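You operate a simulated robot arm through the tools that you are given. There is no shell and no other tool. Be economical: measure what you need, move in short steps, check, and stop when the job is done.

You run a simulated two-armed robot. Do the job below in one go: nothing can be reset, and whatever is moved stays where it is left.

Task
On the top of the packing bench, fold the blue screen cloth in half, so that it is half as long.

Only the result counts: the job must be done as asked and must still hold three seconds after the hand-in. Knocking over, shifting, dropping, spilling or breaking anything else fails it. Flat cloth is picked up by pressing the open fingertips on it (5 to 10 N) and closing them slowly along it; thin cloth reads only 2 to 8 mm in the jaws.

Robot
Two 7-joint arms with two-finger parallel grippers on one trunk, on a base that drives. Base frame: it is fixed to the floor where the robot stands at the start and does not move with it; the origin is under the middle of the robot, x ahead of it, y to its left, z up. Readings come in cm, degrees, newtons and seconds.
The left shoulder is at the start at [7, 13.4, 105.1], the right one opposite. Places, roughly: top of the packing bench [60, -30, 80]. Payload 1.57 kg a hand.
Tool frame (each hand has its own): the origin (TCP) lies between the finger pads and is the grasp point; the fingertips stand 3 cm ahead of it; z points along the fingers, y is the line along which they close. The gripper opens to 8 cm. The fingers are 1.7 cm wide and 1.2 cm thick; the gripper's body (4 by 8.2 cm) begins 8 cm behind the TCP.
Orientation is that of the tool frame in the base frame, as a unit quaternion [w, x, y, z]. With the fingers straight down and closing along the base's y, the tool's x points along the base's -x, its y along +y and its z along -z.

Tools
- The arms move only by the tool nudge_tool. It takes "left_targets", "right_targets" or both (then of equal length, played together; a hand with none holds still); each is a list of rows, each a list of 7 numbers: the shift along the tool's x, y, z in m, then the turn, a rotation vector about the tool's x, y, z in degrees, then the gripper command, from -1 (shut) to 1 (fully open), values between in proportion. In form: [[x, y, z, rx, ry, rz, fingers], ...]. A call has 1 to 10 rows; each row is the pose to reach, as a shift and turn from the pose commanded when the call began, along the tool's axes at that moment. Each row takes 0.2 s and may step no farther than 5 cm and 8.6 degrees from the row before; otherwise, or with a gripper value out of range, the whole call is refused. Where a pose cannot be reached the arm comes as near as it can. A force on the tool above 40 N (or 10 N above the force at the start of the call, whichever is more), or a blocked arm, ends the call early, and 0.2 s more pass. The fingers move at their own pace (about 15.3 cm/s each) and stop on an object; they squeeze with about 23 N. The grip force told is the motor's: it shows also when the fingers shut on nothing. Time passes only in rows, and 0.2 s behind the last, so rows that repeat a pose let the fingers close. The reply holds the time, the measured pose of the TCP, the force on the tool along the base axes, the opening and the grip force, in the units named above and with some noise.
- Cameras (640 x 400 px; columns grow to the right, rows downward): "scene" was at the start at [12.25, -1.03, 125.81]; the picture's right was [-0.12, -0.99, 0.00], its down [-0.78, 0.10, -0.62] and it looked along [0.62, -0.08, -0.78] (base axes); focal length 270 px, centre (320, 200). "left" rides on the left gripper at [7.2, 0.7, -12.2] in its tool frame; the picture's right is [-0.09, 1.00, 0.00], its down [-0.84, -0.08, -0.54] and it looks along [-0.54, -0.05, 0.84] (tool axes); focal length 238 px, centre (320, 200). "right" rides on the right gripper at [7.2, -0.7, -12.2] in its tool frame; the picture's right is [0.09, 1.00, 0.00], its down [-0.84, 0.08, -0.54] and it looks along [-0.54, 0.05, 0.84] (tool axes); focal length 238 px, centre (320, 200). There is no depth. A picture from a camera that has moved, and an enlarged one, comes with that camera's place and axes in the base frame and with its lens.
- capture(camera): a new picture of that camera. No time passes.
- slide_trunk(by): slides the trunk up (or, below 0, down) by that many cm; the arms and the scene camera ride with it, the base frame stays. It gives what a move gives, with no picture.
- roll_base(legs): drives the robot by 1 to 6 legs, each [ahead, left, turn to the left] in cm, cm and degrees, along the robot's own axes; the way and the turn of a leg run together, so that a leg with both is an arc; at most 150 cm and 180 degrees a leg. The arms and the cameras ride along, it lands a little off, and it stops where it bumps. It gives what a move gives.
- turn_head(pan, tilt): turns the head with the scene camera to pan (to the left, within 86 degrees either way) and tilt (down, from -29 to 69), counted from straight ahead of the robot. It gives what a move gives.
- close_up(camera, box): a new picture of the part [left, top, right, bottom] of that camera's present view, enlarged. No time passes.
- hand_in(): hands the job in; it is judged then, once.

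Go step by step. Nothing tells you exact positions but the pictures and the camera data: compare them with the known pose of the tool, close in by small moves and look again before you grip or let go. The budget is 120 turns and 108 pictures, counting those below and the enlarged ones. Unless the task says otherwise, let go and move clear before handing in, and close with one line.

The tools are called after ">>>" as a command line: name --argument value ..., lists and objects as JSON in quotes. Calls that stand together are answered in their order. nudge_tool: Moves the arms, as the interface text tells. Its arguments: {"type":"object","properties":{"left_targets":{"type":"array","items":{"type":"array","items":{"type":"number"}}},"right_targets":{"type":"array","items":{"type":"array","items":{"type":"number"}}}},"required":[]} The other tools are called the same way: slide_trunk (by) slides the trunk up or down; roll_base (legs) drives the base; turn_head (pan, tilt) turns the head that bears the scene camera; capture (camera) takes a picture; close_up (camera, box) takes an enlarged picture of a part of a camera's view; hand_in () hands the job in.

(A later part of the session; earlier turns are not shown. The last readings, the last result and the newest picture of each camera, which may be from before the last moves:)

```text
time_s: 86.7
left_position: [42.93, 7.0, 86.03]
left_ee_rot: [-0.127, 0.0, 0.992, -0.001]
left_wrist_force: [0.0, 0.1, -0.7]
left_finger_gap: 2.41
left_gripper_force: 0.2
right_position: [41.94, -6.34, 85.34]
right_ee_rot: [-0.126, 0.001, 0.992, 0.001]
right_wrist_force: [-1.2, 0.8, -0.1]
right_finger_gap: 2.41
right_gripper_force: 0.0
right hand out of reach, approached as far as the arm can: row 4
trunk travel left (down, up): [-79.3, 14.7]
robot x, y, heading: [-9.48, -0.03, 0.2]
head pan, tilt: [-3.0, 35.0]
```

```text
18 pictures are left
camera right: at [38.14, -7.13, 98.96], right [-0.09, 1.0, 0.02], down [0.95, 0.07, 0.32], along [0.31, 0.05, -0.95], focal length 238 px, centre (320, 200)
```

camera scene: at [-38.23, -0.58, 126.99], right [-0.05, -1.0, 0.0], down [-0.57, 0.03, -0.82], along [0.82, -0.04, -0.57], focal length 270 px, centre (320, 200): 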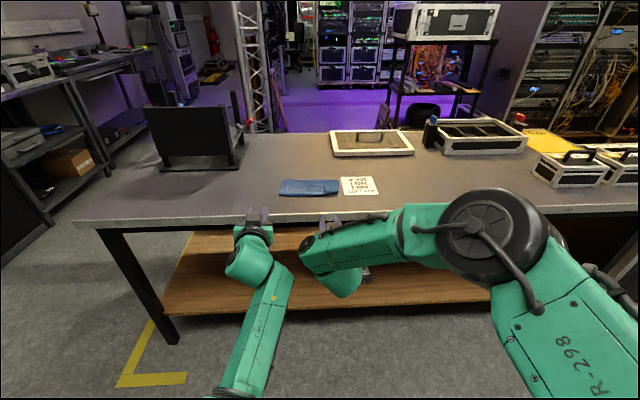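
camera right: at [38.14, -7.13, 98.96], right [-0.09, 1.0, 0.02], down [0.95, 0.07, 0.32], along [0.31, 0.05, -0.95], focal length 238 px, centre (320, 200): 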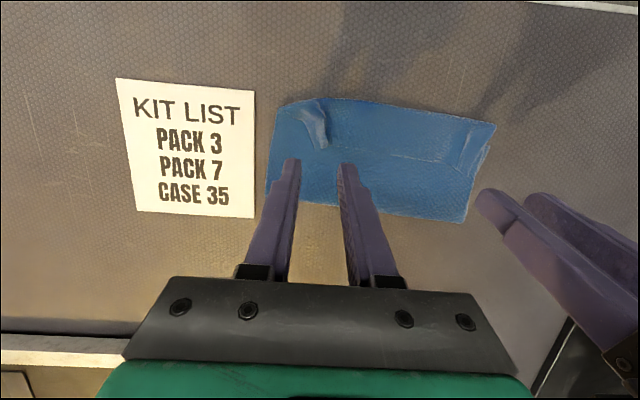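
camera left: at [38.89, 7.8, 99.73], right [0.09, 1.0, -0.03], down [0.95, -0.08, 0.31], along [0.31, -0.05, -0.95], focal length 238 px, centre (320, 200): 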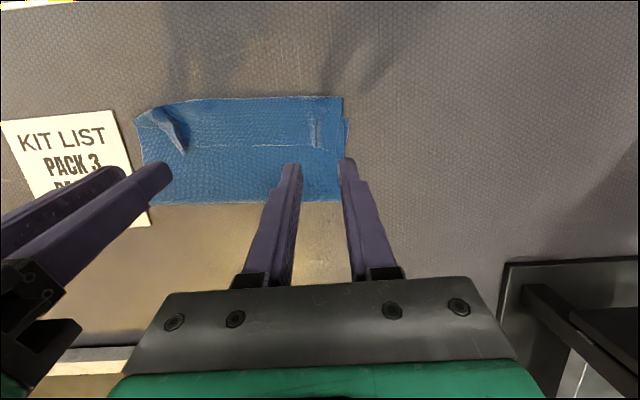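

Both hands are well placed with ridges at about (41.1, 6.9) and (40.2, −6.1). I'll lower, straddle right at the hem, and close.

>>> slide_trunk --by -4.8

>>> nudge_tool --left_targets '[[0.005, -0.001, 0.005, 0, 0, 0, -0.4], [0.009, -0.001, 0.013, 0, 0, 0, -0.4], [0.009, -0.001, 0.021, 0, 0, 0, -0.4], [0.009, -0.001, 0.021, 0, 0, 0, -0.5], [0.009, -0.001, 0.021, 0, 0, 0, -0.6], [0.009, -0.001, 0.021, 0, 0, 0, -0.7], [0.009, -0.001, 0.021, 0, 0, 0, -0.8], [0.009, -0.001, 0.021, 0, 0, 0, -0.9], [0.009, -0.001, 0.021, 0, 0, 0, -1], [0.009, -0.001, 0.021, 0, 0, 0, -1]]' --right_targets '[[0.005, 0.002, 0.003, 0, 0, 0, -0.4], [0.0098, 0.002, 0.008, 0, 0, 0, -0.4], [0.0098, 0.002, 0.0139, 0, 0, 0, -0.4], [0.0098, 0.002, 0.0139, 0, 0, 0, -0.5], [0.0098, 0.002, 0.0139, 0, 0, 0, -0.6], [0.0098, 0.002, 0.0139, 0, 0, 0, -0.7], [0.0098, 0.002, 0.0139, 0, 0, 0, -0.8], [0.0098, 0.002, 0.0139, 0, 0, 0, -0.9], [0.0098, 0.002, 0.0139, 0, 0, 0, -1], [0.0098, 0.002, 0.0139, 0, 0, 0, -1]]'

>>> capture --camera "left"

>>> capture --camera "right"

```text
time_s: 87.6
left_position: [42.88, 7.1, 81.27]
left_ee_rot: [-0.127, -0.001, 0.992, -0.001]
left_wrist_force: [-0.6, 0.3, 0.5]
left_finger_gap: 2.36
left_gripper_force: 0.1
right_position: [41.91, -6.48, 80.54]
right_ee_rot: [-0.124, 0.002, 0.992, 0.0]
right_wrist_force: [0.9, -1.5, 0.0]
right_finger_gap: 2.42
right_gripper_force: 0.1
trunk travel left (down, up): [-74.5, 19.5]
robot x, y, heading: [-9.11, -0.21, -0.0]
head pan, tilt: [-3.0, 35.0]
```

```text
time_s: 89.8
left_position: [41.27, 7.04, 79.48]
left_ee_rot: [-0.127, 0.0, 0.992, -0.002]
left_wrist_force: [-0.9, -7.8, 0.0]
left_finger_gap: 0.18
left_gripper_force: 22.9
right_position: [40.59, -6.16, 79.36]
right_ee_rot: [-0.125, 0.001, 0.992, 0.001]
right_wrist_force: [-0.3, 8.5, -0.7]
right_finger_gap: 0.23
right_gripper_force: 22.3
trunk travel left (down, up): [-74.5, 19.5]
robot x, y, heading: [-9.27, 0.2, 0.1]
head pan, tilt: [-3.0, 35.0]
```

```text
17 pictures are left
camera left: at [37.38, 7.78, 93.12], right [0.09, 1.0, -0.03], down [0.95, -0.08, 0.31], along [0.31, -0.05, -0.95], focal length 238 px, centre (320, 200)
```

left: 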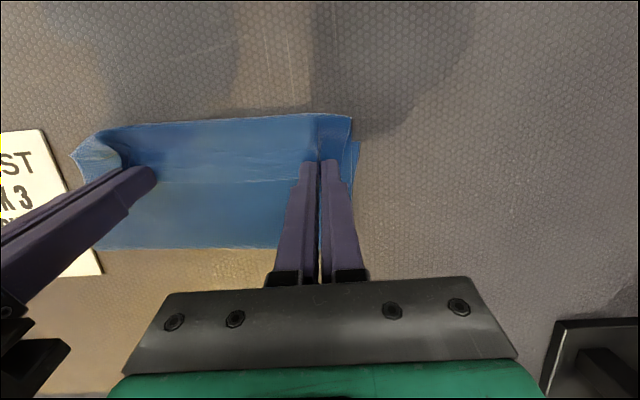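

```text
16 pictures are left
camera right: at [36.72, -6.83, 93.11], right [-0.09, 1.0, 0.03], down [0.95, 0.07, 0.32], along [0.32, 0.05, -0.95], focal length 238 px, centre (320, 200)
```

right: 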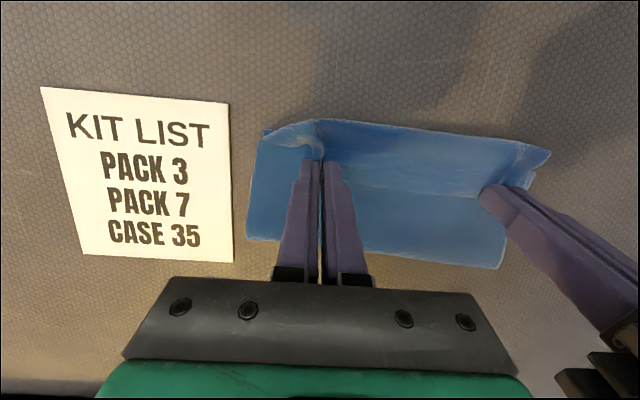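

Both hands grip right at the hem. I'll lift with the trunk, drive forward to reopen the fold past its target line, then check.

>>> slide_trunk --by 7

>>> roll_base --legs '[[13.5, 0, 0]]'

>>> capture --camera "left"

```text
time_s: 90.8
left_position: [41.33, 6.98, 86.54]
left_ee_rot: [-0.128, 0.0, 0.992, -0.002]
left_wrist_force: [-0.4, -11.2, 0.4]
left_finger_gap: 0.15
left_gripper_force: 23.0
right_position: [40.58, -6.24, 86.56]
right_ee_rot: [-0.125, 0.002, 0.992, 0.001]
right_wrist_force: [0.2, 9.9, -0.4]
right_finger_gap: 0.24
right_gripper_force: 22.9
trunk travel left (down, up): [-81.5, 12.5]
robot x, y, heading: [-8.99, -0.22, -0.3]
head pan, tilt: [-3.0, 35.0]
```

```text
time_s: 92.2
left_position: [54.63, 6.99, 86.64]
left_ee_rot: [-0.128, -0.001, 0.992, -0.003]
left_wrist_force: [0.9, -10.4, -1.0]
left_finger_gap: 0.15
left_gripper_force: 22.8
right_position: [54.01, -6.2, 86.48]
right_ee_rot: [-0.124, 0.002, 0.992, 0.002]
right_wrist_force: [-0.5, 9.6, 0.6]
right_finger_gap: 0.21
right_gripper_force: 22.8
trunk travel left (down, up): [-81.5, 12.5]
robot x, y, heading: [3.84, 0.05, -0.4]
head pan, tilt: [-3.0, 35.0]
```

```text
15 pictures are left
camera left: at [50.65, 7.81, 100.21], right [0.09, 1.0, -0.03], down [0.95, -0.08, 0.31], along [0.31, -0.05, -0.95], focal length 238 px, centre (320, 200)
```

left: 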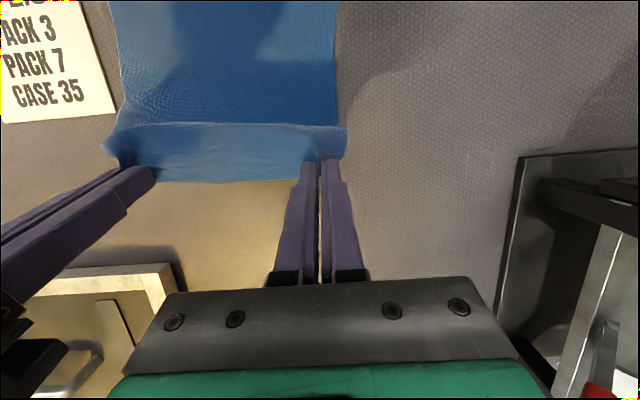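

The fold opened well and the grip is at the hem. Now the back-and-tilt sequence, as before.

>>> roll_base --legs '[[-8, 0, 0]]'

>>> nudge_tool --left_targets '[[-0.0173, -0.003, -0.0023, 0, -5, 0, -1], [-0.0346, -0.003, -0.0045, 0, -10, 0, -1], [-0.052, -0.003, -0.0068, 0, -15, 0, -1], [-0.052, -0.003, -0.0068, 0, -15, 0, -1]]' --right_targets '[[-0.0173, 0.003, -0.0023, 0, -5, 0, -1], [-0.0346, 0.003, -0.0045, 0, -10, 0, -1], [-0.052, 0.003, -0.0068, 0, -15, 0, -1], [-0.052, 0.003, -0.0068, 0, -15, 0, -1]]'

>>> roll_base --legs '[[-6, 0, 0]]'

>>> nudge_tool --left_targets '[[-0.0173, 0, -0.0023, 0, -5, 0, -1], [-0.0346, 0, -0.0045, 0, -10, 0, -1], [-0.052, 0, -0.0068, 0, -15, 0, -1], [-0.052, 0, -0.0068, 0, -15, 0, -1]]' --right_targets '[[-0.0173, 0, -0.0023, 0, -5, 0, -1], [-0.0346, 0, -0.0045, 0, -10, 0, -1], [-0.052, 0, -0.0068, 0, -15, 0, -1], [-0.052, 0, -0.0068, 0, -15, 0, -1]]'

>>> roll_base --legs '[[-6, 0, 0]]'

>>> nudge_tool --left_targets '[[-0.0173, 0, -0.0023, 0, -5, 0, -1], [-0.0346, 0, -0.0045, 0, -10, 0, -1], [-0.052, 0, -0.0068, 0, -15, 0, -1], [-0.052, 0, -0.0068, 0, -15, 0, -1]]' --right_targets '[[-0.0173, 0, -0.0023, 0, -5, 0, -1], [-0.0346, 0, -0.0045, 0, -10, 0, -1], [-0.052, 0, -0.0068, 0, -15, 0, -1], [-0.052, 0, -0.0068, 0, -15, 0, -1]]'

```text
time_s: 93.2
left_position: [46.89, 6.98, 86.31]
left_ee_rot: [-0.129, 0.0, 0.992, -0.001]
left_wrist_force: [1.0, -8.0, 0.3]
left_finger_gap: 0.13
left_gripper_force: 23.8
right_position: [46.21, -6.11, 86.28]
right_ee_rot: [-0.126, 0.002, 0.992, 0.001]
right_wrist_force: [0.0, 8.5, 0.0]
right_finger_gap: 0.19
right_gripper_force: 23.2
trunk travel left (down, up): [-81.5, 12.5]
robot x, y, heading: [-4.05, -0.17, -0.1]
head pan, tilt: [-3.0, 35.0]
```

```text
time_s: 94.2
left_position: [52.1, 6.73, 85.9]
left_ee_rot: [0.004, 0.0, 1.0, -0.002]
left_wrist_force: [-0.3, 0.0, -0.4]
left_finger_gap: 0.18
left_gripper_force: 22.8
right_position: [51.33, -5.97, 85.75]
right_ee_rot: [0.006, 0.002, 1.0, 0.001]
right_wrist_force: [0.3, 0.5, 0.0]
right_finger_gap: 0.2
right_gripper_force: 23.0
trunk travel left (down, up): [-81.5, 12.5]
robot x, y, heading: [-4.01, -0.15, 0.0]
head pan, tilt: [-3.0, 35.0]
```

```text
time_s: 95.2
left_position: [46.35, 6.73, 85.62]
left_ee_rot: [0.0, -0.001, 1.0, -0.002]
left_wrist_force: [0.6, -0.5, -0.7]
left_finger_gap: 0.17
left_gripper_force: 22.8
right_position: [45.65, -5.94, 85.61]
right_ee_rot: [0.004, 0.001, 1.0, 0.001]
right_wrist_force: [0.1, 0.1, -0.7]
right_finger_gap: 0.22
right_gripper_force: 22.8
trunk travel left (down, up): [-81.5, 12.5]
robot x, y, heading: [-9.98, 0.12, 0.0]
head pan, tilt: [-3.0, 35.0]
```

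```text
time_s: 96.2
left_position: [51.35, 6.65, 86.64]
left_ee_rot: [0.133, -0.001, 0.991, -0.002]
left_wrist_force: [0.5, -0.5, 0.0]
left_finger_gap: 0.18
left_gripper_force: 22.5
right_position: [50.5, -5.91, 86.57]
right_ee_rot: [0.137, 0.002, 0.991, 0.0]
right_wrist_force: [1.1, 0.3, 1.4]
right_finger_gap: 0.22
right_gripper_force: 23.2
trunk travel left (down, up): [-81.5, 12.5]
robot x, y, heading: [-9.79, -0.34, -0.3]
head pan, tilt: [-3.0, 35.0]
```

```text
time_s: 97.2
left_position: [45.62, 6.7, 86.35]
left_ee_rot: [0.132, -0.001, 0.991, -0.001]
left_wrist_force: [0.7, -0.6, -0.3]
left_finger_gap: 0.17
left_gripper_force: 23.0
right_position: [44.82, -5.93, 86.25]
right_ee_rot: [0.135, 0.003, 0.991, 0.0]
right_wrist_force: [0.1, 0.5, -0.1]
right_finger_gap: 0.23
right_gripper_force: 22.7
trunk travel left (down, up): [-81.5, 12.5]
robot x, y, heading: [-15.45, -0.17, -0.2]
head pan, tilt: [-3.0, 35.0]
```

```text
time_s: 98.2
left_position: [50.23, 6.71, 88.51]
left_ee_rot: [0.262, -0.001, 0.965, -0.002]
left_wrist_force: [-0.5, -1.6, -0.3]
left_finger_gap: 0.14
left_gripper_force: 23.2
right_position: [49.46, -5.96, 88.71]
right_ee_rot: [0.264, 0.002, 0.964, 0.001]
right_wrist_force: [-0.5, 0.8, 0.1]
right_finger_gap: 0.21
right_gripper_force: 22.9
trunk travel left (down, up): [-81.5, 12.5]
robot x, y, heading: [-15.82, 0.06, -0.0]
head pan, tilt: [-3.0, 35.0]
```

All is going smoothly at 30° tilt. I'll continue to 60°.

>>> slide_trunk --by -4

>>> roll_base --legs '[[-4, 0, 0]]'

>>> nudge_tool --left_targets '[[-0.0173, 0, -0.0023, 0, -5, 0, -1], [-0.0346, 0, -0.0045, 0, -10, 0, -1], [-0.052, 0, -0.0068, 0, -15, 0, -1], [-0.052, 0, -0.0068, 0, -15, 0, -1]]' --right_targets '[[-0.0173, 0, -0.0023, 0, -5, 0, -1], [-0.0346, 0, -0.0045, 0, -10, 0, -1], [-0.052, 0, -0.0068, 0, -15, 0, -1], [-0.052, 0, -0.0068, 0, -15, 0, -1]]'

>>> slide_trunk --by -5

>>> roll_base --legs '[[-3, 0, 0]]'

>>> nudge_tool --left_targets '[[-0.0173, 0, -0.0023, 0, -5, 0, -1], [-0.0346, 0, -0.0045, 0, -10, 0, -1], [-0.052, 0, -0.0068, 0, -15, 0, -1], [-0.052, 0, -0.0068, 0, -15, 0, -1]]' --right_targets '[[-0.0173, 0, -0.0023, 0, -5, 0, -1], [-0.0346, 0, -0.0045, 0, -10, 0, -1], [-0.052, 0, -0.0068, 0, -15, 0, -1], [-0.052, 0, -0.0068, 0, -15, 0, -1]]'

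>>> capture --camera "left"

```text
time_s: 99.0
left_position: [50.17, 6.79, 84.58]
left_ee_rot: [0.262, -0.001, 0.965, -0.002]
left_wrist_force: [-0.6, -1.3, -0.6]
left_finger_gap: 0.17
left_gripper_force: 22.7
right_position: [49.31, -5.97, 84.57]
right_ee_rot: [0.265, 0.003, 0.964, 0.0]
right_wrist_force: [-0.5, 0.8, 0.1]
right_finger_gap: 0.16
right_gripper_force: 23.1
trunk travel left (down, up): [-77.5, 16.5]
robot x, y, heading: [-15.91, -0.25, -0.3]
head pan, tilt: [-3.0, 35.0]
```

```text
time_s: 99.9
left_position: [46.56, 6.72, 84.35]
left_ee_rot: [0.26, -0.001, 0.966, -0.003]
left_wrist_force: [0.9, -1.4, 0.0]
left_finger_gap: 0.15
left_gripper_force: 23.1
right_position: [45.64, -5.87, 84.41]
right_ee_rot: [0.262, 0.002, 0.965, 0.0]
right_wrist_force: [0.7, 1.3, -0.4]
right_finger_gap: 0.19
right_gripper_force: 22.9
trunk travel left (down, up): [-77.5, 16.5]
robot x, y, heading: [-19.58, 0.09, -0.3]
head pan, tilt: [-3.0, 35.0]
```

```text
time_s: 100.9
left_position: [50.42, 6.59, 87.83]
left_ee_rot: [0.386, -0.001, 0.922, -0.001]
left_wrist_force: [-0.4, -0.7, 0.5]
left_finger_gap: 0.14
left_gripper_force: 23.1
right_position: [49.65, -5.92, 87.8]
right_ee_rot: [0.388, 0.002, 0.922, 0.001]
right_wrist_force: [-0.2, 2.7, -0.6]
right_finger_gap: 0.18
right_gripper_force: 22.7
trunk travel left (down, up): [-77.5, 16.5]
robot x, y, heading: [-20.03, 0.09, -0.2]
head pan, tilt: [-3.0, 35.0]
```

```text
time_s: 101.8
left_position: [50.37, 6.74, 82.83]
left_ee_rot: [0.385, -0.001, 0.923, -0.002]
left_wrist_force: [-0.6, -2.6, -0.4]
left_finger_gap: 0.15
left_gripper_force: 23.1
right_position: [49.51, -5.96, 82.72]
right_ee_rot: [0.388, 0.003, 0.922, 0.0]
right_wrist_force: [0.1, 2.2, 0.7]
right_finger_gap: 0.2
right_gripper_force: 23.2
trunk travel left (down, up): [-72.5, 21.5]
robot x, y, heading: [-19.6, 0.37, -0.1]
head pan, tilt: [-3.0, 35.0]
```

```text
time_s: 102.6
left_position: [47.46, 6.74, 82.56]
left_ee_rot: [0.385, -0.002, 0.923, -0.001]
left_wrist_force: [-0.3, -3.0, 0.6]
left_finger_gap: 0.16
left_gripper_force: 23.3
right_position: [46.74, -6.01, 82.5]
right_ee_rot: [0.387, 0.002, 0.922, 0.001]
right_wrist_force: [0.2, 2.8, -0.6]
right_finger_gap: 0.19
right_gripper_force: 22.6
trunk travel left (down, up): [-72.5, 21.5]
robot x, y, heading: [-22.53, 0.36, -0.3]
head pan, tilt: [-3.0, 35.0]
```

```text
time_s: 103.6
left_position: [50.52, 6.8, 86.99]
left_ee_rot: [0.503, -0.002, 0.864, -0.001]
left_wrist_force: [0.7, -3.6, -0.7]
left_finger_gap: 0.19
left_gripper_force: 23.6
right_position: [49.65, -5.94, 86.88]
right_ee_rot: [0.505, 0.001, 0.863, 0.001]
right_wrist_force: [0.0, 2.1, -0.2]
right_finger_gap: 0.2
right_gripper_force: 22.6
trunk travel left (down, up): [-72.5, 21.5]
robot x, y, heading: [-22.67, 0.02, -0.2]
head pan, tilt: [-3.0, 35.0]
```

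```text
14 pictures are left
camera left: at [36.32, 7.57, 86.74], right [0.05, 1.0, 0.08], down [-0.06, -0.07, 1.0], along [1.0, -0.05, 0.05], focal length 238 px, centre (320, 200)
```

left: 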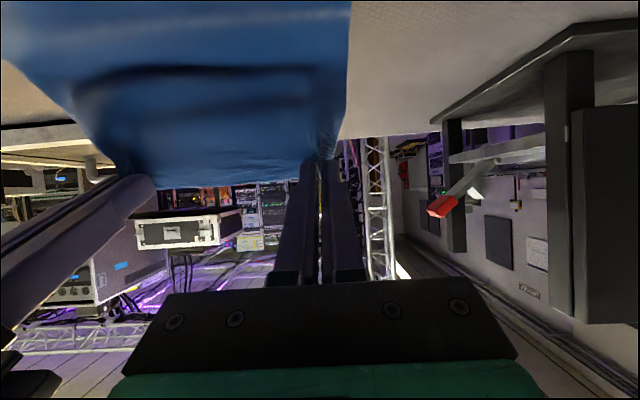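

The hem is above x≈53 at 60°. I'll lay it back along the arc, staying low so the fold line isn't pulled.

>>> roll_base --legs '[[-7, 0, 0]]'

>>> slide_trunk --by -2.5

>>> roll_base --legs '[[-4, 0, 0]]'

>>> slide_trunk --by -3

>>> roll_base --legs '[[-3, 0, 0]]'

>>> slide_trunk --by -2

>>> close_up --camera "left" --box '[50, 60, 410, 285]'

>>> close_up --camera "scene" --box '[240, 160, 400, 260]'

```text
time_s: 104.6
left_position: [43.63, 6.8, 86.98]
left_ee_rot: [0.502, -0.001, 0.865, -0.002]
left_wrist_force: [-0.1, -3.1, 0.2]
left_finger_gap: 0.17
left_gripper_force: 22.8
right_position: [42.82, -6.05, 86.93]
right_ee_rot: [0.504, 0.002, 0.864, 0.001]
right_wrist_force: [0.4, 2.6, -0.1]
right_finger_gap: 0.23
right_gripper_force: 22.4
trunk travel left (down, up): [-72.5, 21.5]
robot x, y, heading: [-29.52, -0.25, 0.1]
head pan, tilt: [-3.0, 35.0]
```

```text
time_s: 105.3
left_position: [43.43, 6.85, 84.55]
left_ee_rot: [0.503, -0.001, 0.864, -0.002]
left_wrist_force: [-0.1, -2.4, 0.3]
left_finger_gap: 0.15
left_gripper_force: 22.4
right_position: [42.66, -5.93, 84.58]
right_ee_rot: [0.506, 0.002, 0.862, 0.001]
right_wrist_force: [-0.4, 2.1, 0.4]
right_finger_gap: 0.2
right_gripper_force: 22.8
trunk travel left (down, up): [-70.0, 24.0]
robot x, y, heading: [-29.99, -0.09, 0.0]
head pan, tilt: [-3.0, 35.0]
```

```text
time_s: 106.2
left_position: [39.72, 6.8, 84.22]
left_ee_rot: [0.501, -0.002, 0.865, -0.001]
left_wrist_force: [0.8, -2.8, 0.9]
left_finger_gap: 0.17
left_gripper_force: 23.2
right_position: [38.97, -6.04, 84.36]
right_ee_rot: [0.503, 0.002, 0.864, 0.0]
right_wrist_force: [0.8, 3.1, 0.6]
right_finger_gap: 0.21
right_gripper_force: 22.5
trunk travel left (down, up): [-70.0, 24.0]
robot x, y, heading: [-33.41, 0.04, -0.3]
head pan, tilt: [-3.0, 35.0]
```

```text
time_s: 107.0
left_position: [39.55, 6.8, 81.53]
left_ee_rot: [0.503, 0.0, 0.864, -0.003]
left_wrist_force: [0.2, -1.8, -0.2]
left_finger_gap: 0.14
left_gripper_force: 23.5
right_position: [38.66, -5.88, 81.55]
right_ee_rot: [0.505, 0.002, 0.863, 0.0]
right_wrist_force: [0.2, 2.3, -0.7]
right_finger_gap: 0.21
right_gripper_force: 22.6
trunk travel left (down, up): [-67.0, 27.0]
robot x, y, heading: [-33.84, 0.11, 0.0]
head pan, tilt: [-3.0, 35.0]
```

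```text
time_s: 107.8
left_position: [36.78, 6.84, 81.33]
left_ee_rot: [0.502, -0.001, 0.865, -0.002]
left_wrist_force: [-0.8, -2.4, -0.3]
left_finger_gap: 0.17
left_gripper_force: 22.7
right_position: [36.04, -6.06, 81.25]
right_ee_rot: [0.505, 0.001, 0.863, 0.001]
right_wrist_force: [0.0, 2.8, 0.4]
right_finger_gap: 0.18
right_gripper_force: 22.9
trunk travel left (down, up): [-67.0, 27.0]
robot x, y, heading: [-36.92, -0.15, -0.2]
head pan, tilt: [-3.0, 35.0]
```

```text
time_s: 108.5
left_position: [36.64, 6.78, 79.49]
left_ee_rot: [0.503, -0.001, 0.864, -0.003]
left_wrist_force: [-1.5, -3.1, 0.7]
left_finger_gap: 0.18
left_gripper_force: 23.3
right_position: [35.67, -5.85, 79.36]
right_ee_rot: [0.505, 0.001, 0.863, 0.001]
right_wrist_force: [-0.2, 1.7, 0.3]
right_finger_gap: 0.18
right_gripper_force: 22.9
trunk travel left (down, up): [-65.0, 29.0]
robot x, y, heading: [-36.08, 0.11, -0.2]
head pan, tilt: [-3.0, 35.0]
```

```text
1.78 times, centred on (230, 172) of left
camera zoom: at [22.36, 7.6, 79.33], right [0.05, 1.0, 0.08], down [-0.06, -0.07, 1.0], along [1.0, -0.05, 0.06], focal length 424 px, centre (480, 249)
```

zoom: 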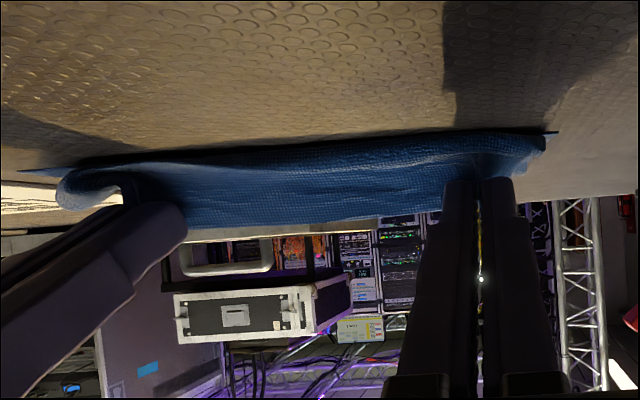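

```text
4.00 times, centred on (320, 210) of scene
camera zoom: at [-23.11, -0.59, 130.71], right [-0.05, -1.0, 0.0], down [-0.57, 0.03, -0.82], along [0.82, -0.04, -0.57], focal length 1082 px, centre (320, 160)
```

zoom: 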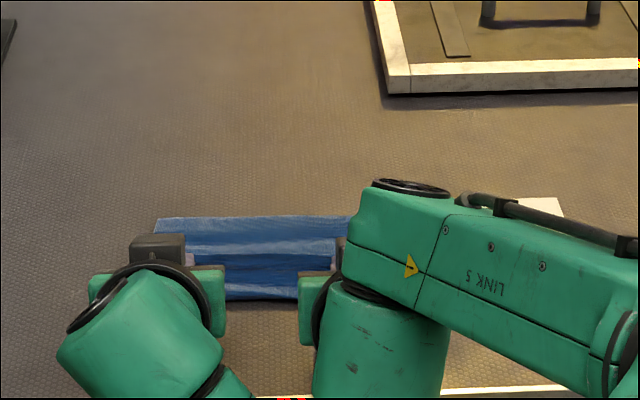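

The fold line has slipped back to x≈47, because my return arc was too tight and left slack on the robot's side. I'll go forward again and return along a wider arc that keeps the sheet taut.

>>> slide_trunk --by 6

>>> roll_base --legs '[[17, 0, 0]]'

>>> roll_base --legs '[[-7, 0, 0]]'

>>> slide_trunk --by 4

>>> capture --camera "left"

```text
time_s: 109.5
left_position: [36.72, 6.77, 85.41]
left_ee_rot: [0.502, -0.002, 0.865, -0.001]
left_wrist_force: [0.3, -3.2, -0.4]
left_finger_gap: 0.15
left_gripper_force: 22.8
right_position: [35.76, -5.88, 85.44]
right_ee_rot: [0.505, 0.002, 0.863, 0.0]
right_wrist_force: [0.0, 2.5, -0.2]
right_finger_gap: 0.21
right_gripper_force: 23.4
trunk travel left (down, up): [-71.0, 23.0]
robot x, y, heading: [-36.47, -0.23, -0.2]
head pan, tilt: [-3.0, 35.0]
```

```text
time_s: 110.9
left_position: [53.68, 6.83, 85.52]
left_ee_rot: [0.502, -0.001, 0.865, -0.001]
left_wrist_force: [0.2, -2.0, 0.5]
left_finger_gap: 0.2
left_gripper_force: 23.2
right_position: [52.9, -5.95, 85.58]
right_ee_rot: [0.504, 0.002, 0.863, 0.001]
right_wrist_force: [-0.1, 2.0, -1.1]
right_finger_gap: 0.19
right_gripper_force: 23.2
trunk travel left (down, up): [-71.0, 23.0]
robot x, y, heading: [-19.43, 0.3, 0.1]
head pan, tilt: [-3.0, 35.0]
```

```text
time_s: 112.0
left_position: [46.9, 6.64, 85.3]
left_ee_rot: [0.502, -0.001, 0.865, -0.002]
left_wrist_force: [-0.7, -1.4, 0.7]
left_finger_gap: 0.18
left_gripper_force: 23.1
right_position: [46.08, -5.87, 85.35]
right_ee_rot: [0.504, 0.002, 0.864, 0.001]
right_wrist_force: [0.7, 2.5, -0.7]
right_finger_gap: 0.2
right_gripper_force: 23.1
trunk travel left (down, up): [-71.0, 23.0]
robot x, y, heading: [-26.35, -0.13, -0.0]
head pan, tilt: [-3.0, 35.0]
```

```text
time_s: 112.8
left_position: [46.85, 6.82, 89.55]
left_ee_rot: [0.502, -0.001, 0.865, -0.002]
left_wrist_force: [-0.4, -1.6, 0.3]
left_finger_gap: 0.17
left_gripper_force: 23.0
right_position: [46.05, -5.95, 89.37]
right_ee_rot: [0.505, 0.002, 0.863, 0.0]
right_wrist_force: [-1.0, 2.1, 0.3]
right_finger_gap: 0.2
right_gripper_force: 22.4
trunk travel left (down, up): [-75.0, 19.0]
robot x, y, heading: [-26.46, 0.05, -0.3]
head pan, tilt: [-3.0, 35.0]
```

```text
11 pictures are left
camera left: at [32.66, 7.57, 89.24], right [0.05, 1.0, 0.08], down [-0.06, -0.07, 1.0], along [1.0, -0.05, 0.05], focal length 238 px, centre (320, 200)
```

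left: 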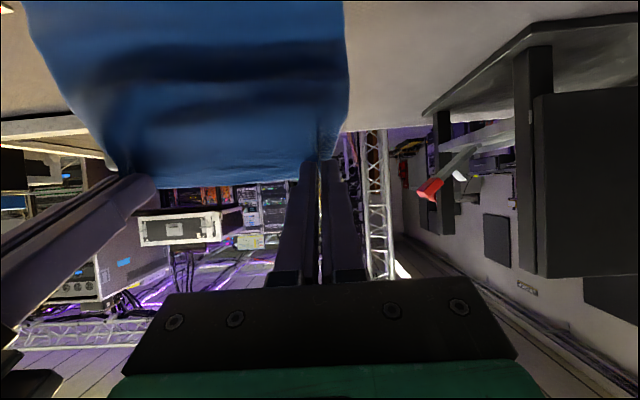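

>>> nudge_tool --left_targets '[[0.002, 0, -0.0035, 0, 0, 0, -1]]' --right_targets '[[-0.002, 0, 0.0035, 0, 0, 0, -1]]'

>>> slide_trunk --by -0.8

>>> roll_base --legs '[[-3.4, 0, 0]]'

>>> slide_trunk --by -1.4

>>> roll_base --legs '[[-3, 0, 0]]'

>>> slide_trunk --by -2.4

>>> roll_base --legs '[[-2.6, 0, 0]]'

>>> close_up --camera "left" --box '[50, 0, 410, 225]'

>>> close_up --camera "scene" --box '[240, 160, 400, 260]'

```text
time_s: 113.2
left_position: [46.46, 6.68, 89.64]
left_ee_rot: [0.503, 0.0, 0.864, -0.002]
left_wrist_force: [0.5, -3.5, 0.4]
left_finger_gap: 0.16
left_gripper_force: 22.9
right_position: [46.4, -5.82, 89.43]
right_ee_rot: [0.505, 0.002, 0.863, 0.0]
right_wrist_force: [0.1, 2.8, -0.6]
right_finger_gap: 0.18
right_gripper_force: 23.3
trunk travel left (down, up): [-75.0, 19.0]
robot x, y, heading: [-26.5, -0.16, -0.3]
head pan, tilt: [-3.0, 35.0]
```

```text
time_s: 113.8
left_position: [46.53, 6.82, 88.76]
left_ee_rot: [0.503, -0.001, 0.864, -0.002]
left_wrist_force: [-0.2, -2.2, 1.2]
left_finger_gap: 0.18
left_gripper_force: 22.9
right_position: [46.45, -5.91, 88.57]
right_ee_rot: [0.505, 0.001, 0.863, 0.001]
right_wrist_force: [-0.2, 2.5, -0.2]
right_finger_gap: 0.22
right_gripper_force: 23.3
trunk travel left (down, up): [-74.2, 19.8]
robot x, y, heading: [-26.25, -0.3, -0.3]
head pan, tilt: [-3.0, 35.0]
```

```text
time_s: 114.6
left_position: [43.26, 6.8, 88.41]
left_ee_rot: [0.501, -0.002, 0.866, -0.001]
left_wrist_force: [-0.3, -2.5, 0.9]
left_finger_gap: 0.18
left_gripper_force: 23.0
right_position: [43.39, -5.89, 88.44]
right_ee_rot: [0.505, 0.002, 0.863, 0.0]
right_wrist_force: [0.6, 2.8, -0.7]
right_finger_gap: 0.18
right_gripper_force: 22.6
trunk travel left (down, up): [-74.2, 19.8]
robot x, y, heading: [-29.74, 0.08, 0.1]
head pan, tilt: [-3.0, 35.0]
```

```text
time_s: 115.2
left_position: [43.11, 6.75, 87.22]
left_ee_rot: [0.503, -0.001, 0.864, -0.002]
left_wrist_force: [0.4, -1.1, 0.3]
left_finger_gap: 0.17
left_gripper_force: 23.2
right_position: [43.01, -5.97, 87.29]
right_ee_rot: [0.504, 0.001, 0.863, 0.001]
right_wrist_force: [0.5, 1.4, -0.9]
right_finger_gap: 0.19
right_gripper_force: 22.8
trunk travel left (down, up): [-72.8, 21.2]
robot x, y, heading: [-29.79, -0.08, 0.2]
head pan, tilt: [-3.0, 35.0]
```

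```text
time_s: 116.0
left_position: [40.33, 6.79, 87.02]
left_ee_rot: [0.501, -0.002, 0.865, -0.002]
left_wrist_force: [0.7, -1.2, 0.0]
left_finger_gap: 0.18
left_gripper_force: 23.0
right_position: [40.43, -5.83, 87.04]
right_ee_rot: [0.503, 0.002, 0.864, 0.001]
right_wrist_force: [0.1, 0.7, 0.0]
right_finger_gap: 0.21
right_gripper_force: 23.3
trunk travel left (down, up): [-72.8, 21.2]
robot x, y, heading: [-32.83, -0.32, -0.0]
head pan, tilt: [-3.0, 35.0]
```

```text
time_s: 116.8
left_position: [40.01, 6.8, 84.87]
left_ee_rot: [0.503, -0.001, 0.864, -0.003]
left_wrist_force: [0.3, -2.0, 0.0]
left_finger_gap: 0.13
left_gripper_force: 22.6
right_position: [40.08, -5.86, 84.95]
right_ee_rot: [0.505, 0.002, 0.863, 0.0]
right_wrist_force: [-0.5, 1.0, 0.9]
right_finger_gap: 0.2
right_gripper_force: 23.3
trunk travel left (down, up): [-70.4, 23.6]
robot x, y, heading: [-32.59, 0.01, -0.0]
head pan, tilt: [-3.0, 35.0]
```

```text
time_s: 117.6
left_position: [37.81, 6.84, 84.59]
left_ee_rot: [0.502, -0.001, 0.865, -0.002]
left_wrist_force: [0.4, -1.5, -0.5]
left_finger_gap: 0.2
left_gripper_force: 23.0
right_position: [37.77, -5.94, 84.58]
right_ee_rot: [0.503, 0.002, 0.864, 0.001]
right_wrist_force: [0.7, 1.2, -0.7]
right_finger_gap: 0.19
right_gripper_force: 22.8
trunk travel left (down, up): [-70.4, 23.6]
robot x, y, heading: [-35.66, -0.27, -0.2]
head pan, tilt: [-3.0, 35.0]
```

```text
1.78 times, centred on (230, 112) of left
camera zoom: at [23.56, 7.58, 84.48], right [0.05, 1.0, 0.08], down [-0.05, -0.07, 1.0], along [1.0, -0.05, 0.05], focal length 424 px, centre (480, 356)
```

zoom: 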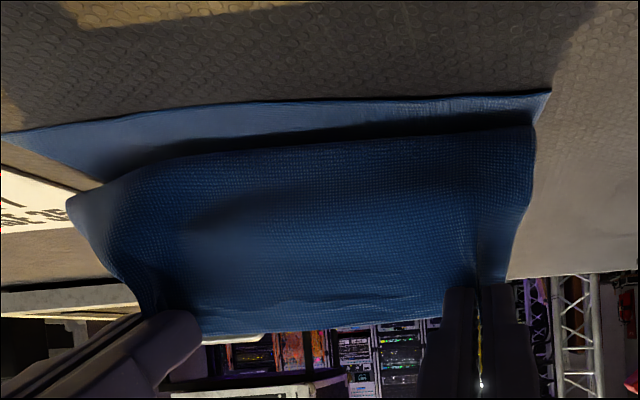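

```text
4.00 times, centred on (320, 210) of scene
camera zoom: at [-21.32, -0.61, 136.05], right [-0.05, -1.0, 0.0], down [-0.58, 0.03, -0.82], along [0.82, -0.04, -0.58], focal length 1082 px, centre (320, 160)
```

zoom: 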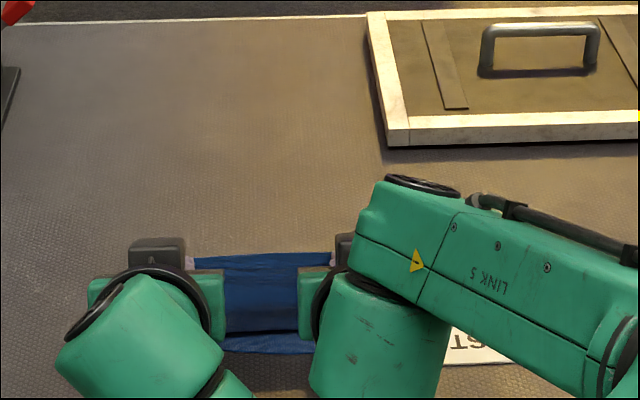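

The sheet still hangs in a belly, so I'll first lay the hem fully taut toward me to remove the flap, then slide the upper layer forward afterwards.

>>> slide_trunk --by -3

>>> roll_base --legs '[[-3, 0, 0]]'

>>> slide_trunk --by -2.2

>>> roll_base --legs '[[-2.4, 0, 0]]'

>>> capture --camera "left"

```text
time_s: 118.3
left_position: [37.46, 6.85, 81.99]
left_ee_rot: [0.503, -0.001, 0.864, -0.002]
left_wrist_force: [-0.2, -2.7, -0.7]
left_finger_gap: 0.17
left_gripper_force: 23.4
right_position: [37.48, -6.0, 82.0]
right_ee_rot: [0.506, 0.002, 0.863, 0.001]
right_wrist_force: [0.2, 1.5, -0.1]
right_finger_gap: 0.16
right_gripper_force: 23.4
trunk travel left (down, up): [-67.4, 26.6]
robot x, y, heading: [-35.29, 0.1, 0.1]
head pan, tilt: [-3.0, 35.0]
```

```text
time_s: 119.2
left_position: [34.63, 6.83, 81.79]
left_ee_rot: [0.502, -0.001, 0.865, -0.003]
left_wrist_force: [-0.5, -1.1, 0.1]
left_finger_gap: 0.18
left_gripper_force: 22.5
right_position: [34.76, -5.9, 81.69]
right_ee_rot: [0.504, 0.002, 0.864, 0.0]
right_wrist_force: [-0.7, 2.8, -0.4]
right_finger_gap: 0.23
right_gripper_force: 23.3
trunk travel left (down, up): [-67.4, 26.6]
robot x, y, heading: [-38.43, 0.14, -0.3]
head pan, tilt: [-3.0, 35.0]
```

```text
time_s: 119.8
left_position: [34.58, 6.76, 79.81]
left_ee_rot: [0.503, -0.001, 0.864, -0.003]
left_wrist_force: [0.4, -2.6, 0.0]
left_finger_gap: 0.18
left_gripper_force: 22.4
right_position: [34.57, -5.84, 79.76]
right_ee_rot: [0.505, 0.002, 0.863, 0.0]
right_wrist_force: [-1.0, 1.9, 0.1]
right_finger_gap: 0.22
right_gripper_force: 22.5
trunk travel left (down, up): [-65.2, 28.8]
robot x, y, heading: [-38.55, -0.4, -0.1]
head pan, tilt: [-3.0, 35.0]
```

```text
time_s: 120.6
left_position: [32.32, 6.74, 79.51]
left_ee_rot: [0.503, -0.001, 0.864, -0.003]
left_wrist_force: [0.0, -2.1, -0.6]
left_finger_gap: 0.16
left_gripper_force: 23.4
right_position: [32.28, -5.98, 79.48]
right_ee_rot: [0.505, 0.001, 0.863, 0.001]
right_wrist_force: [-0.3, 1.1, 0.6]
right_finger_gap: 0.18
right_gripper_force: 23.1
trunk travel left (down, up): [-65.2, 28.8]
robot x, y, heading: [-40.76, -0.04, -0.1]
head pan, tilt: [-3.0, 35.0]
```

```text
8 pictures are left
camera left: at [18.08, 7.56, 79.34], right [0.05, 1.0, 0.08], down [-0.06, -0.07, 1.0], along [1.0, -0.05, 0.05], focal length 238 px, centre (320, 200)
```

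left: 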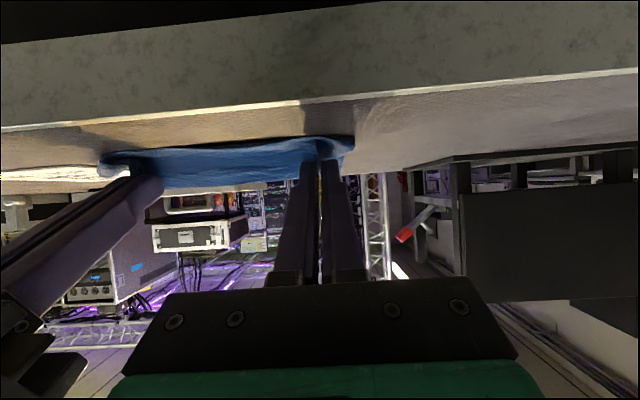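

I'll pull a little farther until the sheet is straight, lower slightly, open, and withdraw by driving the base back.

>>> roll_base --legs '[[-1.5, 0, 0]]'

>>> slide_trunk --by -0.5

>>> nudge_tool --left_targets '[[0, 0, 0, 0, 0, 0, -0.7], [0, 0, 0, 0, 0, 0, -0.4], [0, 0, 0, 0, 0, 0, -0.4]]' --right_targets '[[0, 0, 0, 0, 0, 0, -0.7], [0, 0, 0, 0, 0, 0, -0.4], [0, 0, 0, 0, 0, 0, -0.4]]'

>>> roll_base --legs '[[-10, 0, 0]]'

>>> slide_trunk --by 25

>>> turn_head --pan 0 --tilt 45

>>> capture --camera "scene"

```text
time_s: 121.4
left_position: [30.79, 6.79, 79.65]
left_ee_rot: [0.502, 0.0, 0.865, -0.003]
left_wrist_force: [-0.1, -1.0, 0.2]
left_finger_gap: 0.17
left_gripper_force: 23.2
right_position: [30.76, -5.97, 79.57]
right_ee_rot: [0.505, 0.002, 0.863, 0.0]
right_wrist_force: [0.2, 1.4, -0.4]
right_finger_gap: 0.23
right_gripper_force: 23.1
trunk travel left (down, up): [-65.2, 28.8]
robot x, y, heading: [-42.12, -0.01, -0.4]
head pan, tilt: [-3.0, 35.0]
```

```text
time_s: 122.0
left_position: [30.71, 6.7, 79.12]
left_ee_rot: [0.503, 0.0, 0.864, -0.002]
left_wrist_force: [0.1, -1.8, -0.3]
left_finger_gap: 0.18
left_gripper_force: 22.8
right_position: [30.53, -5.9, 79.09]
right_ee_rot: [0.505, 0.002, 0.863, 0.0]
right_wrist_force: [-0.4, 1.4, 0.0]
right_finger_gap: 0.22
right_gripper_force: 23.1
trunk travel left (down, up): [-64.7, 29.3]
robot x, y, heading: [-42.23, 0.05, -0.0]
head pan, tilt: [-3.0, 35.0]
```

```text
time_s: 122.8
left_position: [30.64, 6.68, 79.13]
left_ee_rot: [0.503, 0.0, 0.864, -0.004]
left_wrist_force: [0.0, 0.9, -0.5]
left_finger_gap: 2.39
left_gripper_force: 0.0
right_position: [30.69, -5.87, 79.11]
right_ee_rot: [0.505, 0.002, 0.863, 0.001]
right_wrist_force: [-1.2, 0.3, 0.9]
right_finger_gap: 2.4
right_gripper_force: 0.1
trunk travel left (down, up): [-64.7, 29.3]
robot x, y, heading: [-41.92, 0.22, -0.2]
head pan, tilt: [-3.0, 35.0]
```

```text
time_s: 123.9
left_position: [20.73, 6.87, 79.02]
left_ee_rot: [0.503, 0.0, 0.864, -0.003]
left_wrist_force: [-0.3, 0.2, 0.0]
left_finger_gap: 2.37
left_gripper_force: 0.1
right_position: [20.59, -5.73, 79.12]
right_ee_rot: [0.505, 0.001, 0.863, 0.001]
right_wrist_force: [0.4, -0.5, -0.3]
right_finger_gap: 2.42
right_gripper_force: 0.1
trunk travel left (down, up): [-64.7, 29.3]
robot x, y, heading: [-51.95, 0.73, -0.2]
head pan, tilt: [-3.0, 35.0]
```

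```text
time_s: 126.5
left_position: [20.63, 6.87, 104.22]
left_ee_rot: [0.503, 0.0, 0.864, -0.003]
left_wrist_force: [-0.1, 0.1, -0.1]
left_finger_gap: 2.41
left_gripper_force: 0.1
right_position: [20.64, -5.95, 104.18]
right_ee_rot: [0.506, 0.002, 0.863, 0.001]
right_wrist_force: [0.0, -0.4, 0.4]
right_finger_gap: 2.38
right_gripper_force: 0.0
trunk travel left (down, up): [-89.7, 4.3]
robot x, y, heading: [-52.38, -0.61, 0.1]
head pan, tilt: [-3.0, 35.0]
```

```text
time_s: 127.2
left_position: [20.6, 6.81, 104.24]
left_ee_rot: [0.503, -0.001, 0.864, -0.002]
left_wrist_force: [-1.3, -0.3, -0.1]
left_finger_gap: 2.42
left_gripper_force: 0.1
right_position: [20.5, -5.77, 104.15]
right_ee_rot: [0.506, 0.001, 0.863, 0.001]
right_wrist_force: [0.5, 0.6, 0.1]
right_finger_gap: 2.4
right_gripper_force: 0.1
trunk travel left (down, up): [-89.7, 4.3]
robot x, y, heading: [-52.45, 0.23, -0.2]
head pan, tilt: [0.0, 45.0]
```

```text
7 pictures are left
camera scene: at [-39.2, -0.11, 153.92], right [0.0, -1.0, 0.0], down [-0.71, 0.0, -0.71], along [0.71, 0.0, -0.71], focal length 270 px, centre (320, 200)
```

scene: 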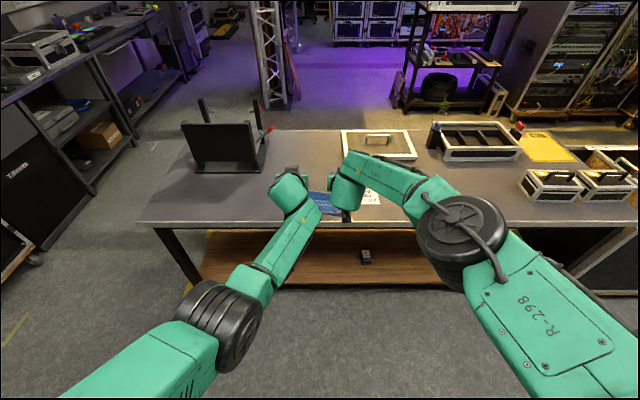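

The arms block the view. I'll swing both tools upright, drive forward, and use the right hand camera to look down.

>>> nudge_tool --left_targets '[[0.0282, 0, -0.002, 0, 8.1, 0, -0.4], [0.0558, 0, -0.0079, 0, 16.2, 0, -0.4], [0.0823, 0, -0.0177, 0, 24.3, 0, -0.4], [0.1072, 0, -0.0311, 0, 32.4, 0, -0.4], [0.1299, 0, -0.0479, 0, 40.5, 0, -0.4], [0.15, 0, -0.0677, 0, 48.6, 0, -0.4], [0.1672, 0, -0.0902, 0, 56.7, 0, -0.4], [0.181, 0, -0.1148, 0, 64.8, 0, -0.4]]' --right_targets '[[0.0282, 0, -0.002, 0, 8.1, 0, -0.4], [0.0558, 0, -0.0079, 0, 16.2, 0, -0.4], [0.0823, 0, -0.0177, 0, 24.3, 0, -0.4], [0.1072, 0, -0.0311, 0, 32.4, 0, -0.4], [0.1299, 0, -0.0479, 0, 40.5, 0, -0.4], [0.15, 0, -0.0677, 0, 48.6, 0, -0.4], [0.1672, 0, -0.0902, 0, 56.7, 0, -0.4], [0.181, 0, -0.1148, 0, 64.8, 0, -0.4]]'

>>> roll_base --legs '[[42, 0, 0]]'

>>> capture --camera "right"

```text
time_s: 129.0
left_position: [1.59, 6.76, 94.03]
left_ee_rot: [-0.04, 0.001, 0.999, -0.003]
left_wrist_force: [0.9, -0.5, -0.8]
left_finger_gap: 2.39
left_gripper_force: 0.1
right_position: [1.86, -5.84, 93.92]
right_ee_rot: [-0.037, 0.001, 0.999, 0.002]
right_wrist_force: [-0.3, 0.5, 0.8]
right_finger_gap: 2.39
right_gripper_force: 0.0
trunk travel left (down, up): [-89.7, 4.3]
robot x, y, heading: [-52.03, -0.07, -0.3]
head pan, tilt: [0.0, 45.0]
```

```text
time_s: 131.6
left_position: [43.4, 6.93, 94.17]
left_ee_rot: [-0.039, 0.0, 0.999, -0.003]
left_wrist_force: [-0.2, -0.6, -0.2]
left_finger_gap: 2.4
left_gripper_force: 0.1
right_position: [43.57, -5.75, 94.08]
right_ee_rot: [-0.035, 0.0, 0.999, 0.002]
right_wrist_force: [0.3, -0.5, 0.4]
right_finger_gap: 2.4
right_gripper_force: 0.0
trunk travel left (down, up): [-89.7, 4.3]
robot x, y, heading: [-10.09, -0.22, 0.0]
head pan, tilt: [0.0, 45.0]
```

```text
6 pictures are left
camera right: at [37.31, -6.47, 106.81], right [-0.09, 1.0, 0.01], down [0.87, 0.08, 0.48], along [0.48, 0.05, -0.88], focal length 238 px, centre (320, 200)
```

right: 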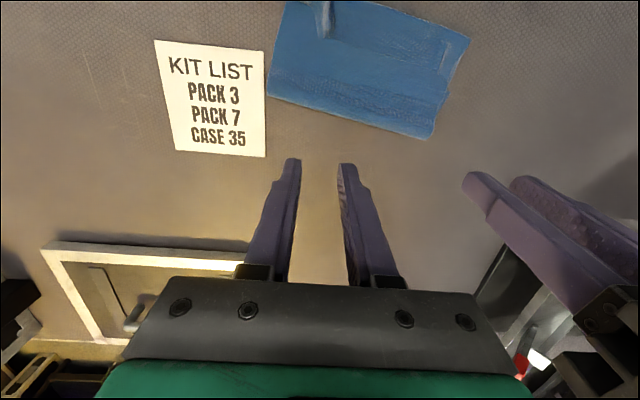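

The whole cloth got dragged about 4 cm toward me with the flap unchanged, at roughly x 32–43. Moving the hem about 4 cm toward me would put it on the near edge at half length, so I'll reposition for one careful regrip.

>>> roll_base --legs '[[-5, 0, 0]]'

>>> slide_trunk --by -10

>>> nudge_tool --left_targets '[[0.006, 0, 0, 0, 3.5, 0, -0.3], [0.012, 0, 0, 0, 7, 0, -0.3], [0.018, 0, 0, 0, 10, 0, -0.3]]' --right_targets '[[0.006, -0.003, 0, 0, 3.5, 0, -0.3], [0.012, -0.006, 0, 0, 7, 0, -0.3], [0.018, -0.01, 0, 0, 10, 0, -0.3]]'

>>> capture --camera "right"

```text
time_s: 132.5
left_position: [39.35, 6.88, 93.58]
left_ee_rot: [-0.043, -0.001, 0.999, -0.002]
left_wrist_force: [1.0, 0.3, -0.2]
left_finger_gap: 2.41
left_gripper_force: 0.1
right_position: [39.39, -5.8, 93.57]
right_ee_rot: [-0.041, 0.0, 0.999, 0.001]
right_wrist_force: [0.2, 1.7, -0.1]
right_finger_gap: 2.38
right_gripper_force: 0.2
trunk travel left (down, up): [-89.7, 4.3]
robot x, y, heading: [-15.38, -0.15, -0.1]
head pan, tilt: [0.0, 45.0]
```

```text
time_s: 133.8
left_position: [38.61, 6.81, 84.04]
left_ee_rot: [-0.038, -0.001, 0.999, -0.003]
left_wrist_force: [-0.5, 0.8, 0.5]
left_finger_gap: 2.42
left_gripper_force: 0.1
right_position: [38.82, -5.73, 84.02]
right_ee_rot: [-0.036, 0.0, 0.999, 0.002]
right_wrist_force: [0.5, 0.0, -0.3]
right_finger_gap: 2.39
right_gripper_force: 0.0
trunk travel left (down, up): [-79.7, 14.3]
robot x, y, heading: [-15.23, 0.09, -0.0]
head pan, tilt: [0.0, 45.0]
```

```text
time_s: 134.6
left_position: [38.38, 5.75, 84.76]
left_ee_rot: [-0.078, 0.014, 0.997, -0.012]
left_wrist_force: [-0.5, -0.4, -0.6]
left_finger_gap: 2.81
left_gripper_force: 0.1
left hand out of reach, approached as far as the arm can: row 2, 3
right_position: [36.36, -6.11, 84.51]
right_ee_rot: [-0.11, -0.001, 0.994, 0.001]
right_wrist_force: [-0.6, -0.2, -0.5]
right_finger_gap: 2.79
right_gripper_force: 0.1
right hand out of reach, approached as far as the arm can: row 1, 2, 3
trunk travel left (down, up): [-79.7, 14.3]
robot x, y, heading: [-14.79, -0.33, -0.0]
head pan, tilt: [0.0, 45.0]
```

```text
5 pictures are left
camera right: at [32.02, -6.87, 98.01], right [-0.09, 1.0, 0.02], down [0.94, 0.08, 0.35], along [0.34, 0.05, -0.94], focal length 238 px, centre (320, 200)
```

right: 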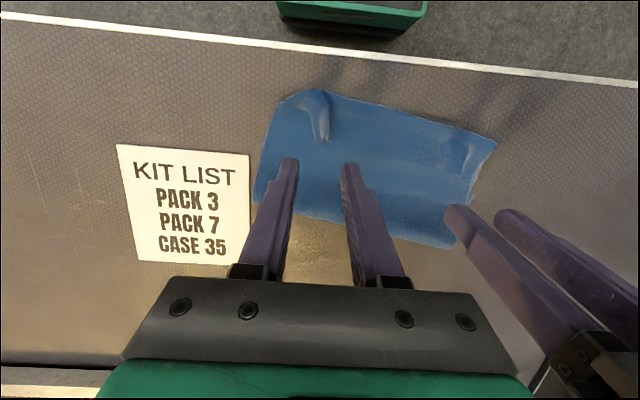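

Ridge hem ends are at about (33.9, −5.8) and (35.8, 7.1). I'll back up 2.2 cm, correct the sideways positions, and lower.

>>> roll_base --legs '[[-2.2, 0, 0]]'

>>> nudge_tool --left_targets '[[0, 0.007, 0, 0, 0, 0, -0.3], [0, 0.0135, 0, 0, 0, 0, -0.3]]' --right_targets '[[0, 0.002, 0, 0, 0, 0, -0.3], [0, 0.003, 0, 0, 0, 0, -0.3]]'

>>> slide_trunk --by -4

```text
time_s: 135.4
left_position: [36.52, 5.66, 84.6]
left_ee_rot: [-0.079, 0.013, 0.997, -0.011]
left_wrist_force: [-0.6, 0.0, 0.0]
left_finger_gap: 2.81
left_gripper_force: 0.1
right_position: [34.58, -6.29, 84.28]
right_ee_rot: [-0.113, 0.0, 0.994, 0.002]
right_wrist_force: [0.2, 0.3, -0.3]
right_finger_gap: 2.79
right_gripper_force: 0.1
trunk travel left (down, up): [-79.7, 14.3]
robot x, y, heading: [-17.55, -0.18, -0.1]
head pan, tilt: [0.0, 45.0]
```

```text
time_s: 136.0
left_position: [36.28, 7.09, 84.94]
left_ee_rot: [-0.078, 0.014, 0.997, -0.01]
left_wrist_force: [0.7, 0.6, -1.0]
left_finger_gap: 2.79
left_gripper_force: 0.1
right_position: [34.21, -5.99, 84.42]
right_ee_rot: [-0.11, 0.0, 0.994, 0.002]
right_wrist_force: [-0.1, 0.7, 0.0]
right_finger_gap: 2.81
right_gripper_force: 0.0
trunk travel left (down, up): [-79.7, 14.3]
robot x, y, heading: [-17.44, -0.02, 0.2]
head pan, tilt: [0.0, 45.0]
```

```text
time_s: 136.9
left_position: [36.13, 7.01, 80.92]
left_ee_rot: [-0.077, 0.013, 0.997, -0.011]
left_wrist_force: [-0.8, -0.3, 0.1]
left_finger_gap: 2.8
left_gripper_force: 0.1
right_position: [34.07, -6.04, 80.56]
right_ee_rot: [-0.11, 0.0, 0.994, 0.002]
right_wrist_force: [0.6, -0.5, -0.4]
right_finger_gap: 2.83
right_gripper_force: 0.1
trunk travel left (down, up): [-75.7, 18.3]
robot x, y, heading: [-17.45, -0.04, -0.2]
head pan, tilt: [0.0, 45.0]
```

>>> nudge_tool --left_targets '[[0, 0, 0.007, 0, 0, 0, -0.3], [0, 0, 0.0142, 0, 0, 0, -0.3], [0, 0, 0.0142, 0, 0, 0, -0.45], [0, 0, 0.0142, 0, 0, 0, -0.55], [0, 0, 0.0142, 0, 0, 0, -0.65], [0, 0, 0.0142, 0, 0, 0, -0.75], [0, 0, 0.0142, 0, 0, 0, -0.85], [0, 0, 0.0142, 0, 0, 0, -0.95], [0, 0, 0.0142, 0, 0, 0, -1], [0, 0, 0.0142, 0, 0, 0, -1]]' --right_targets '[[-0.003, 0, 0.005, 0, 0, 0, -0.3], [-0.003, 0, 0.0112, 0, 0, 0, -0.3], [-0.003, 0, 0.0112, 0, 0, 0, -0.45], [-0.003, 0, 0.0112, 0, 0, 0, -0.55], [-0.003, 0, 0.0112, 0, 0, 0, -0.65], [-0.003, 0, 0.0112, 0, 0, 0, -0.75], [-0.003, 0, 0.0112, 0, 0, 0, -0.85], [-0.003, 0, 0.0112, 0, 0, 0, -0.95], [-0.003, 0, 0.0112, 0, 0, 0, -1], [-0.003, 0, 0.0112, 0, 0, 0, -1]]'

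>>> capture --camera "right"

```text
time_s: 139.1
left_position: [35.97, 6.98, 79.47]
left_ee_rot: [-0.077, 0.015, 0.997, -0.011]
left_wrist_force: [-0.3, -3.4, 0.5]
left_finger_gap: 0.18
left_gripper_force: 22.8
right_position: [34.05, -6.0, 80.09]
right_ee_rot: [-0.109, -0.001, 0.994, 0.002]
right_wrist_force: [0.5, 3.4, -0.2]
right_finger_gap: 0.23
right_gripper_force: 23.0
right hand out of reach, approached as far as the arm can: row 1, 2, 3, 4, 5, 6, 7, 8, 9, 10
trunk travel left (down, up): [-75.7, 18.3]
robot x, y, heading: [-17.45, 0.29, 0.1]
head pan, tilt: [0.0, 45.0]
```

```text
4 pictures are left
camera right: at [29.68, -6.67, 93.61], right [-0.09, 1.0, 0.02], down [0.93, 0.08, 0.35], along [0.34, 0.05, -0.94], focal length 238 px, centre (320, 200)
```

right: 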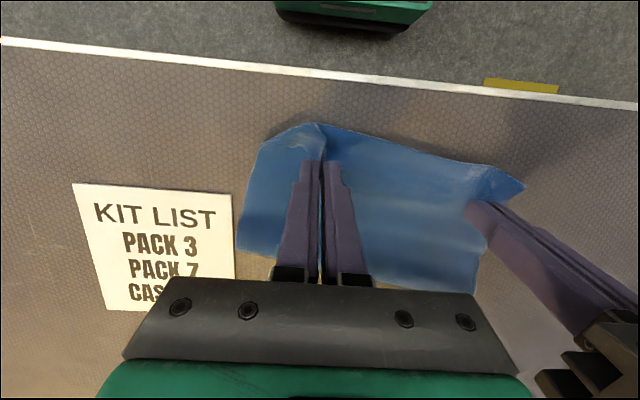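

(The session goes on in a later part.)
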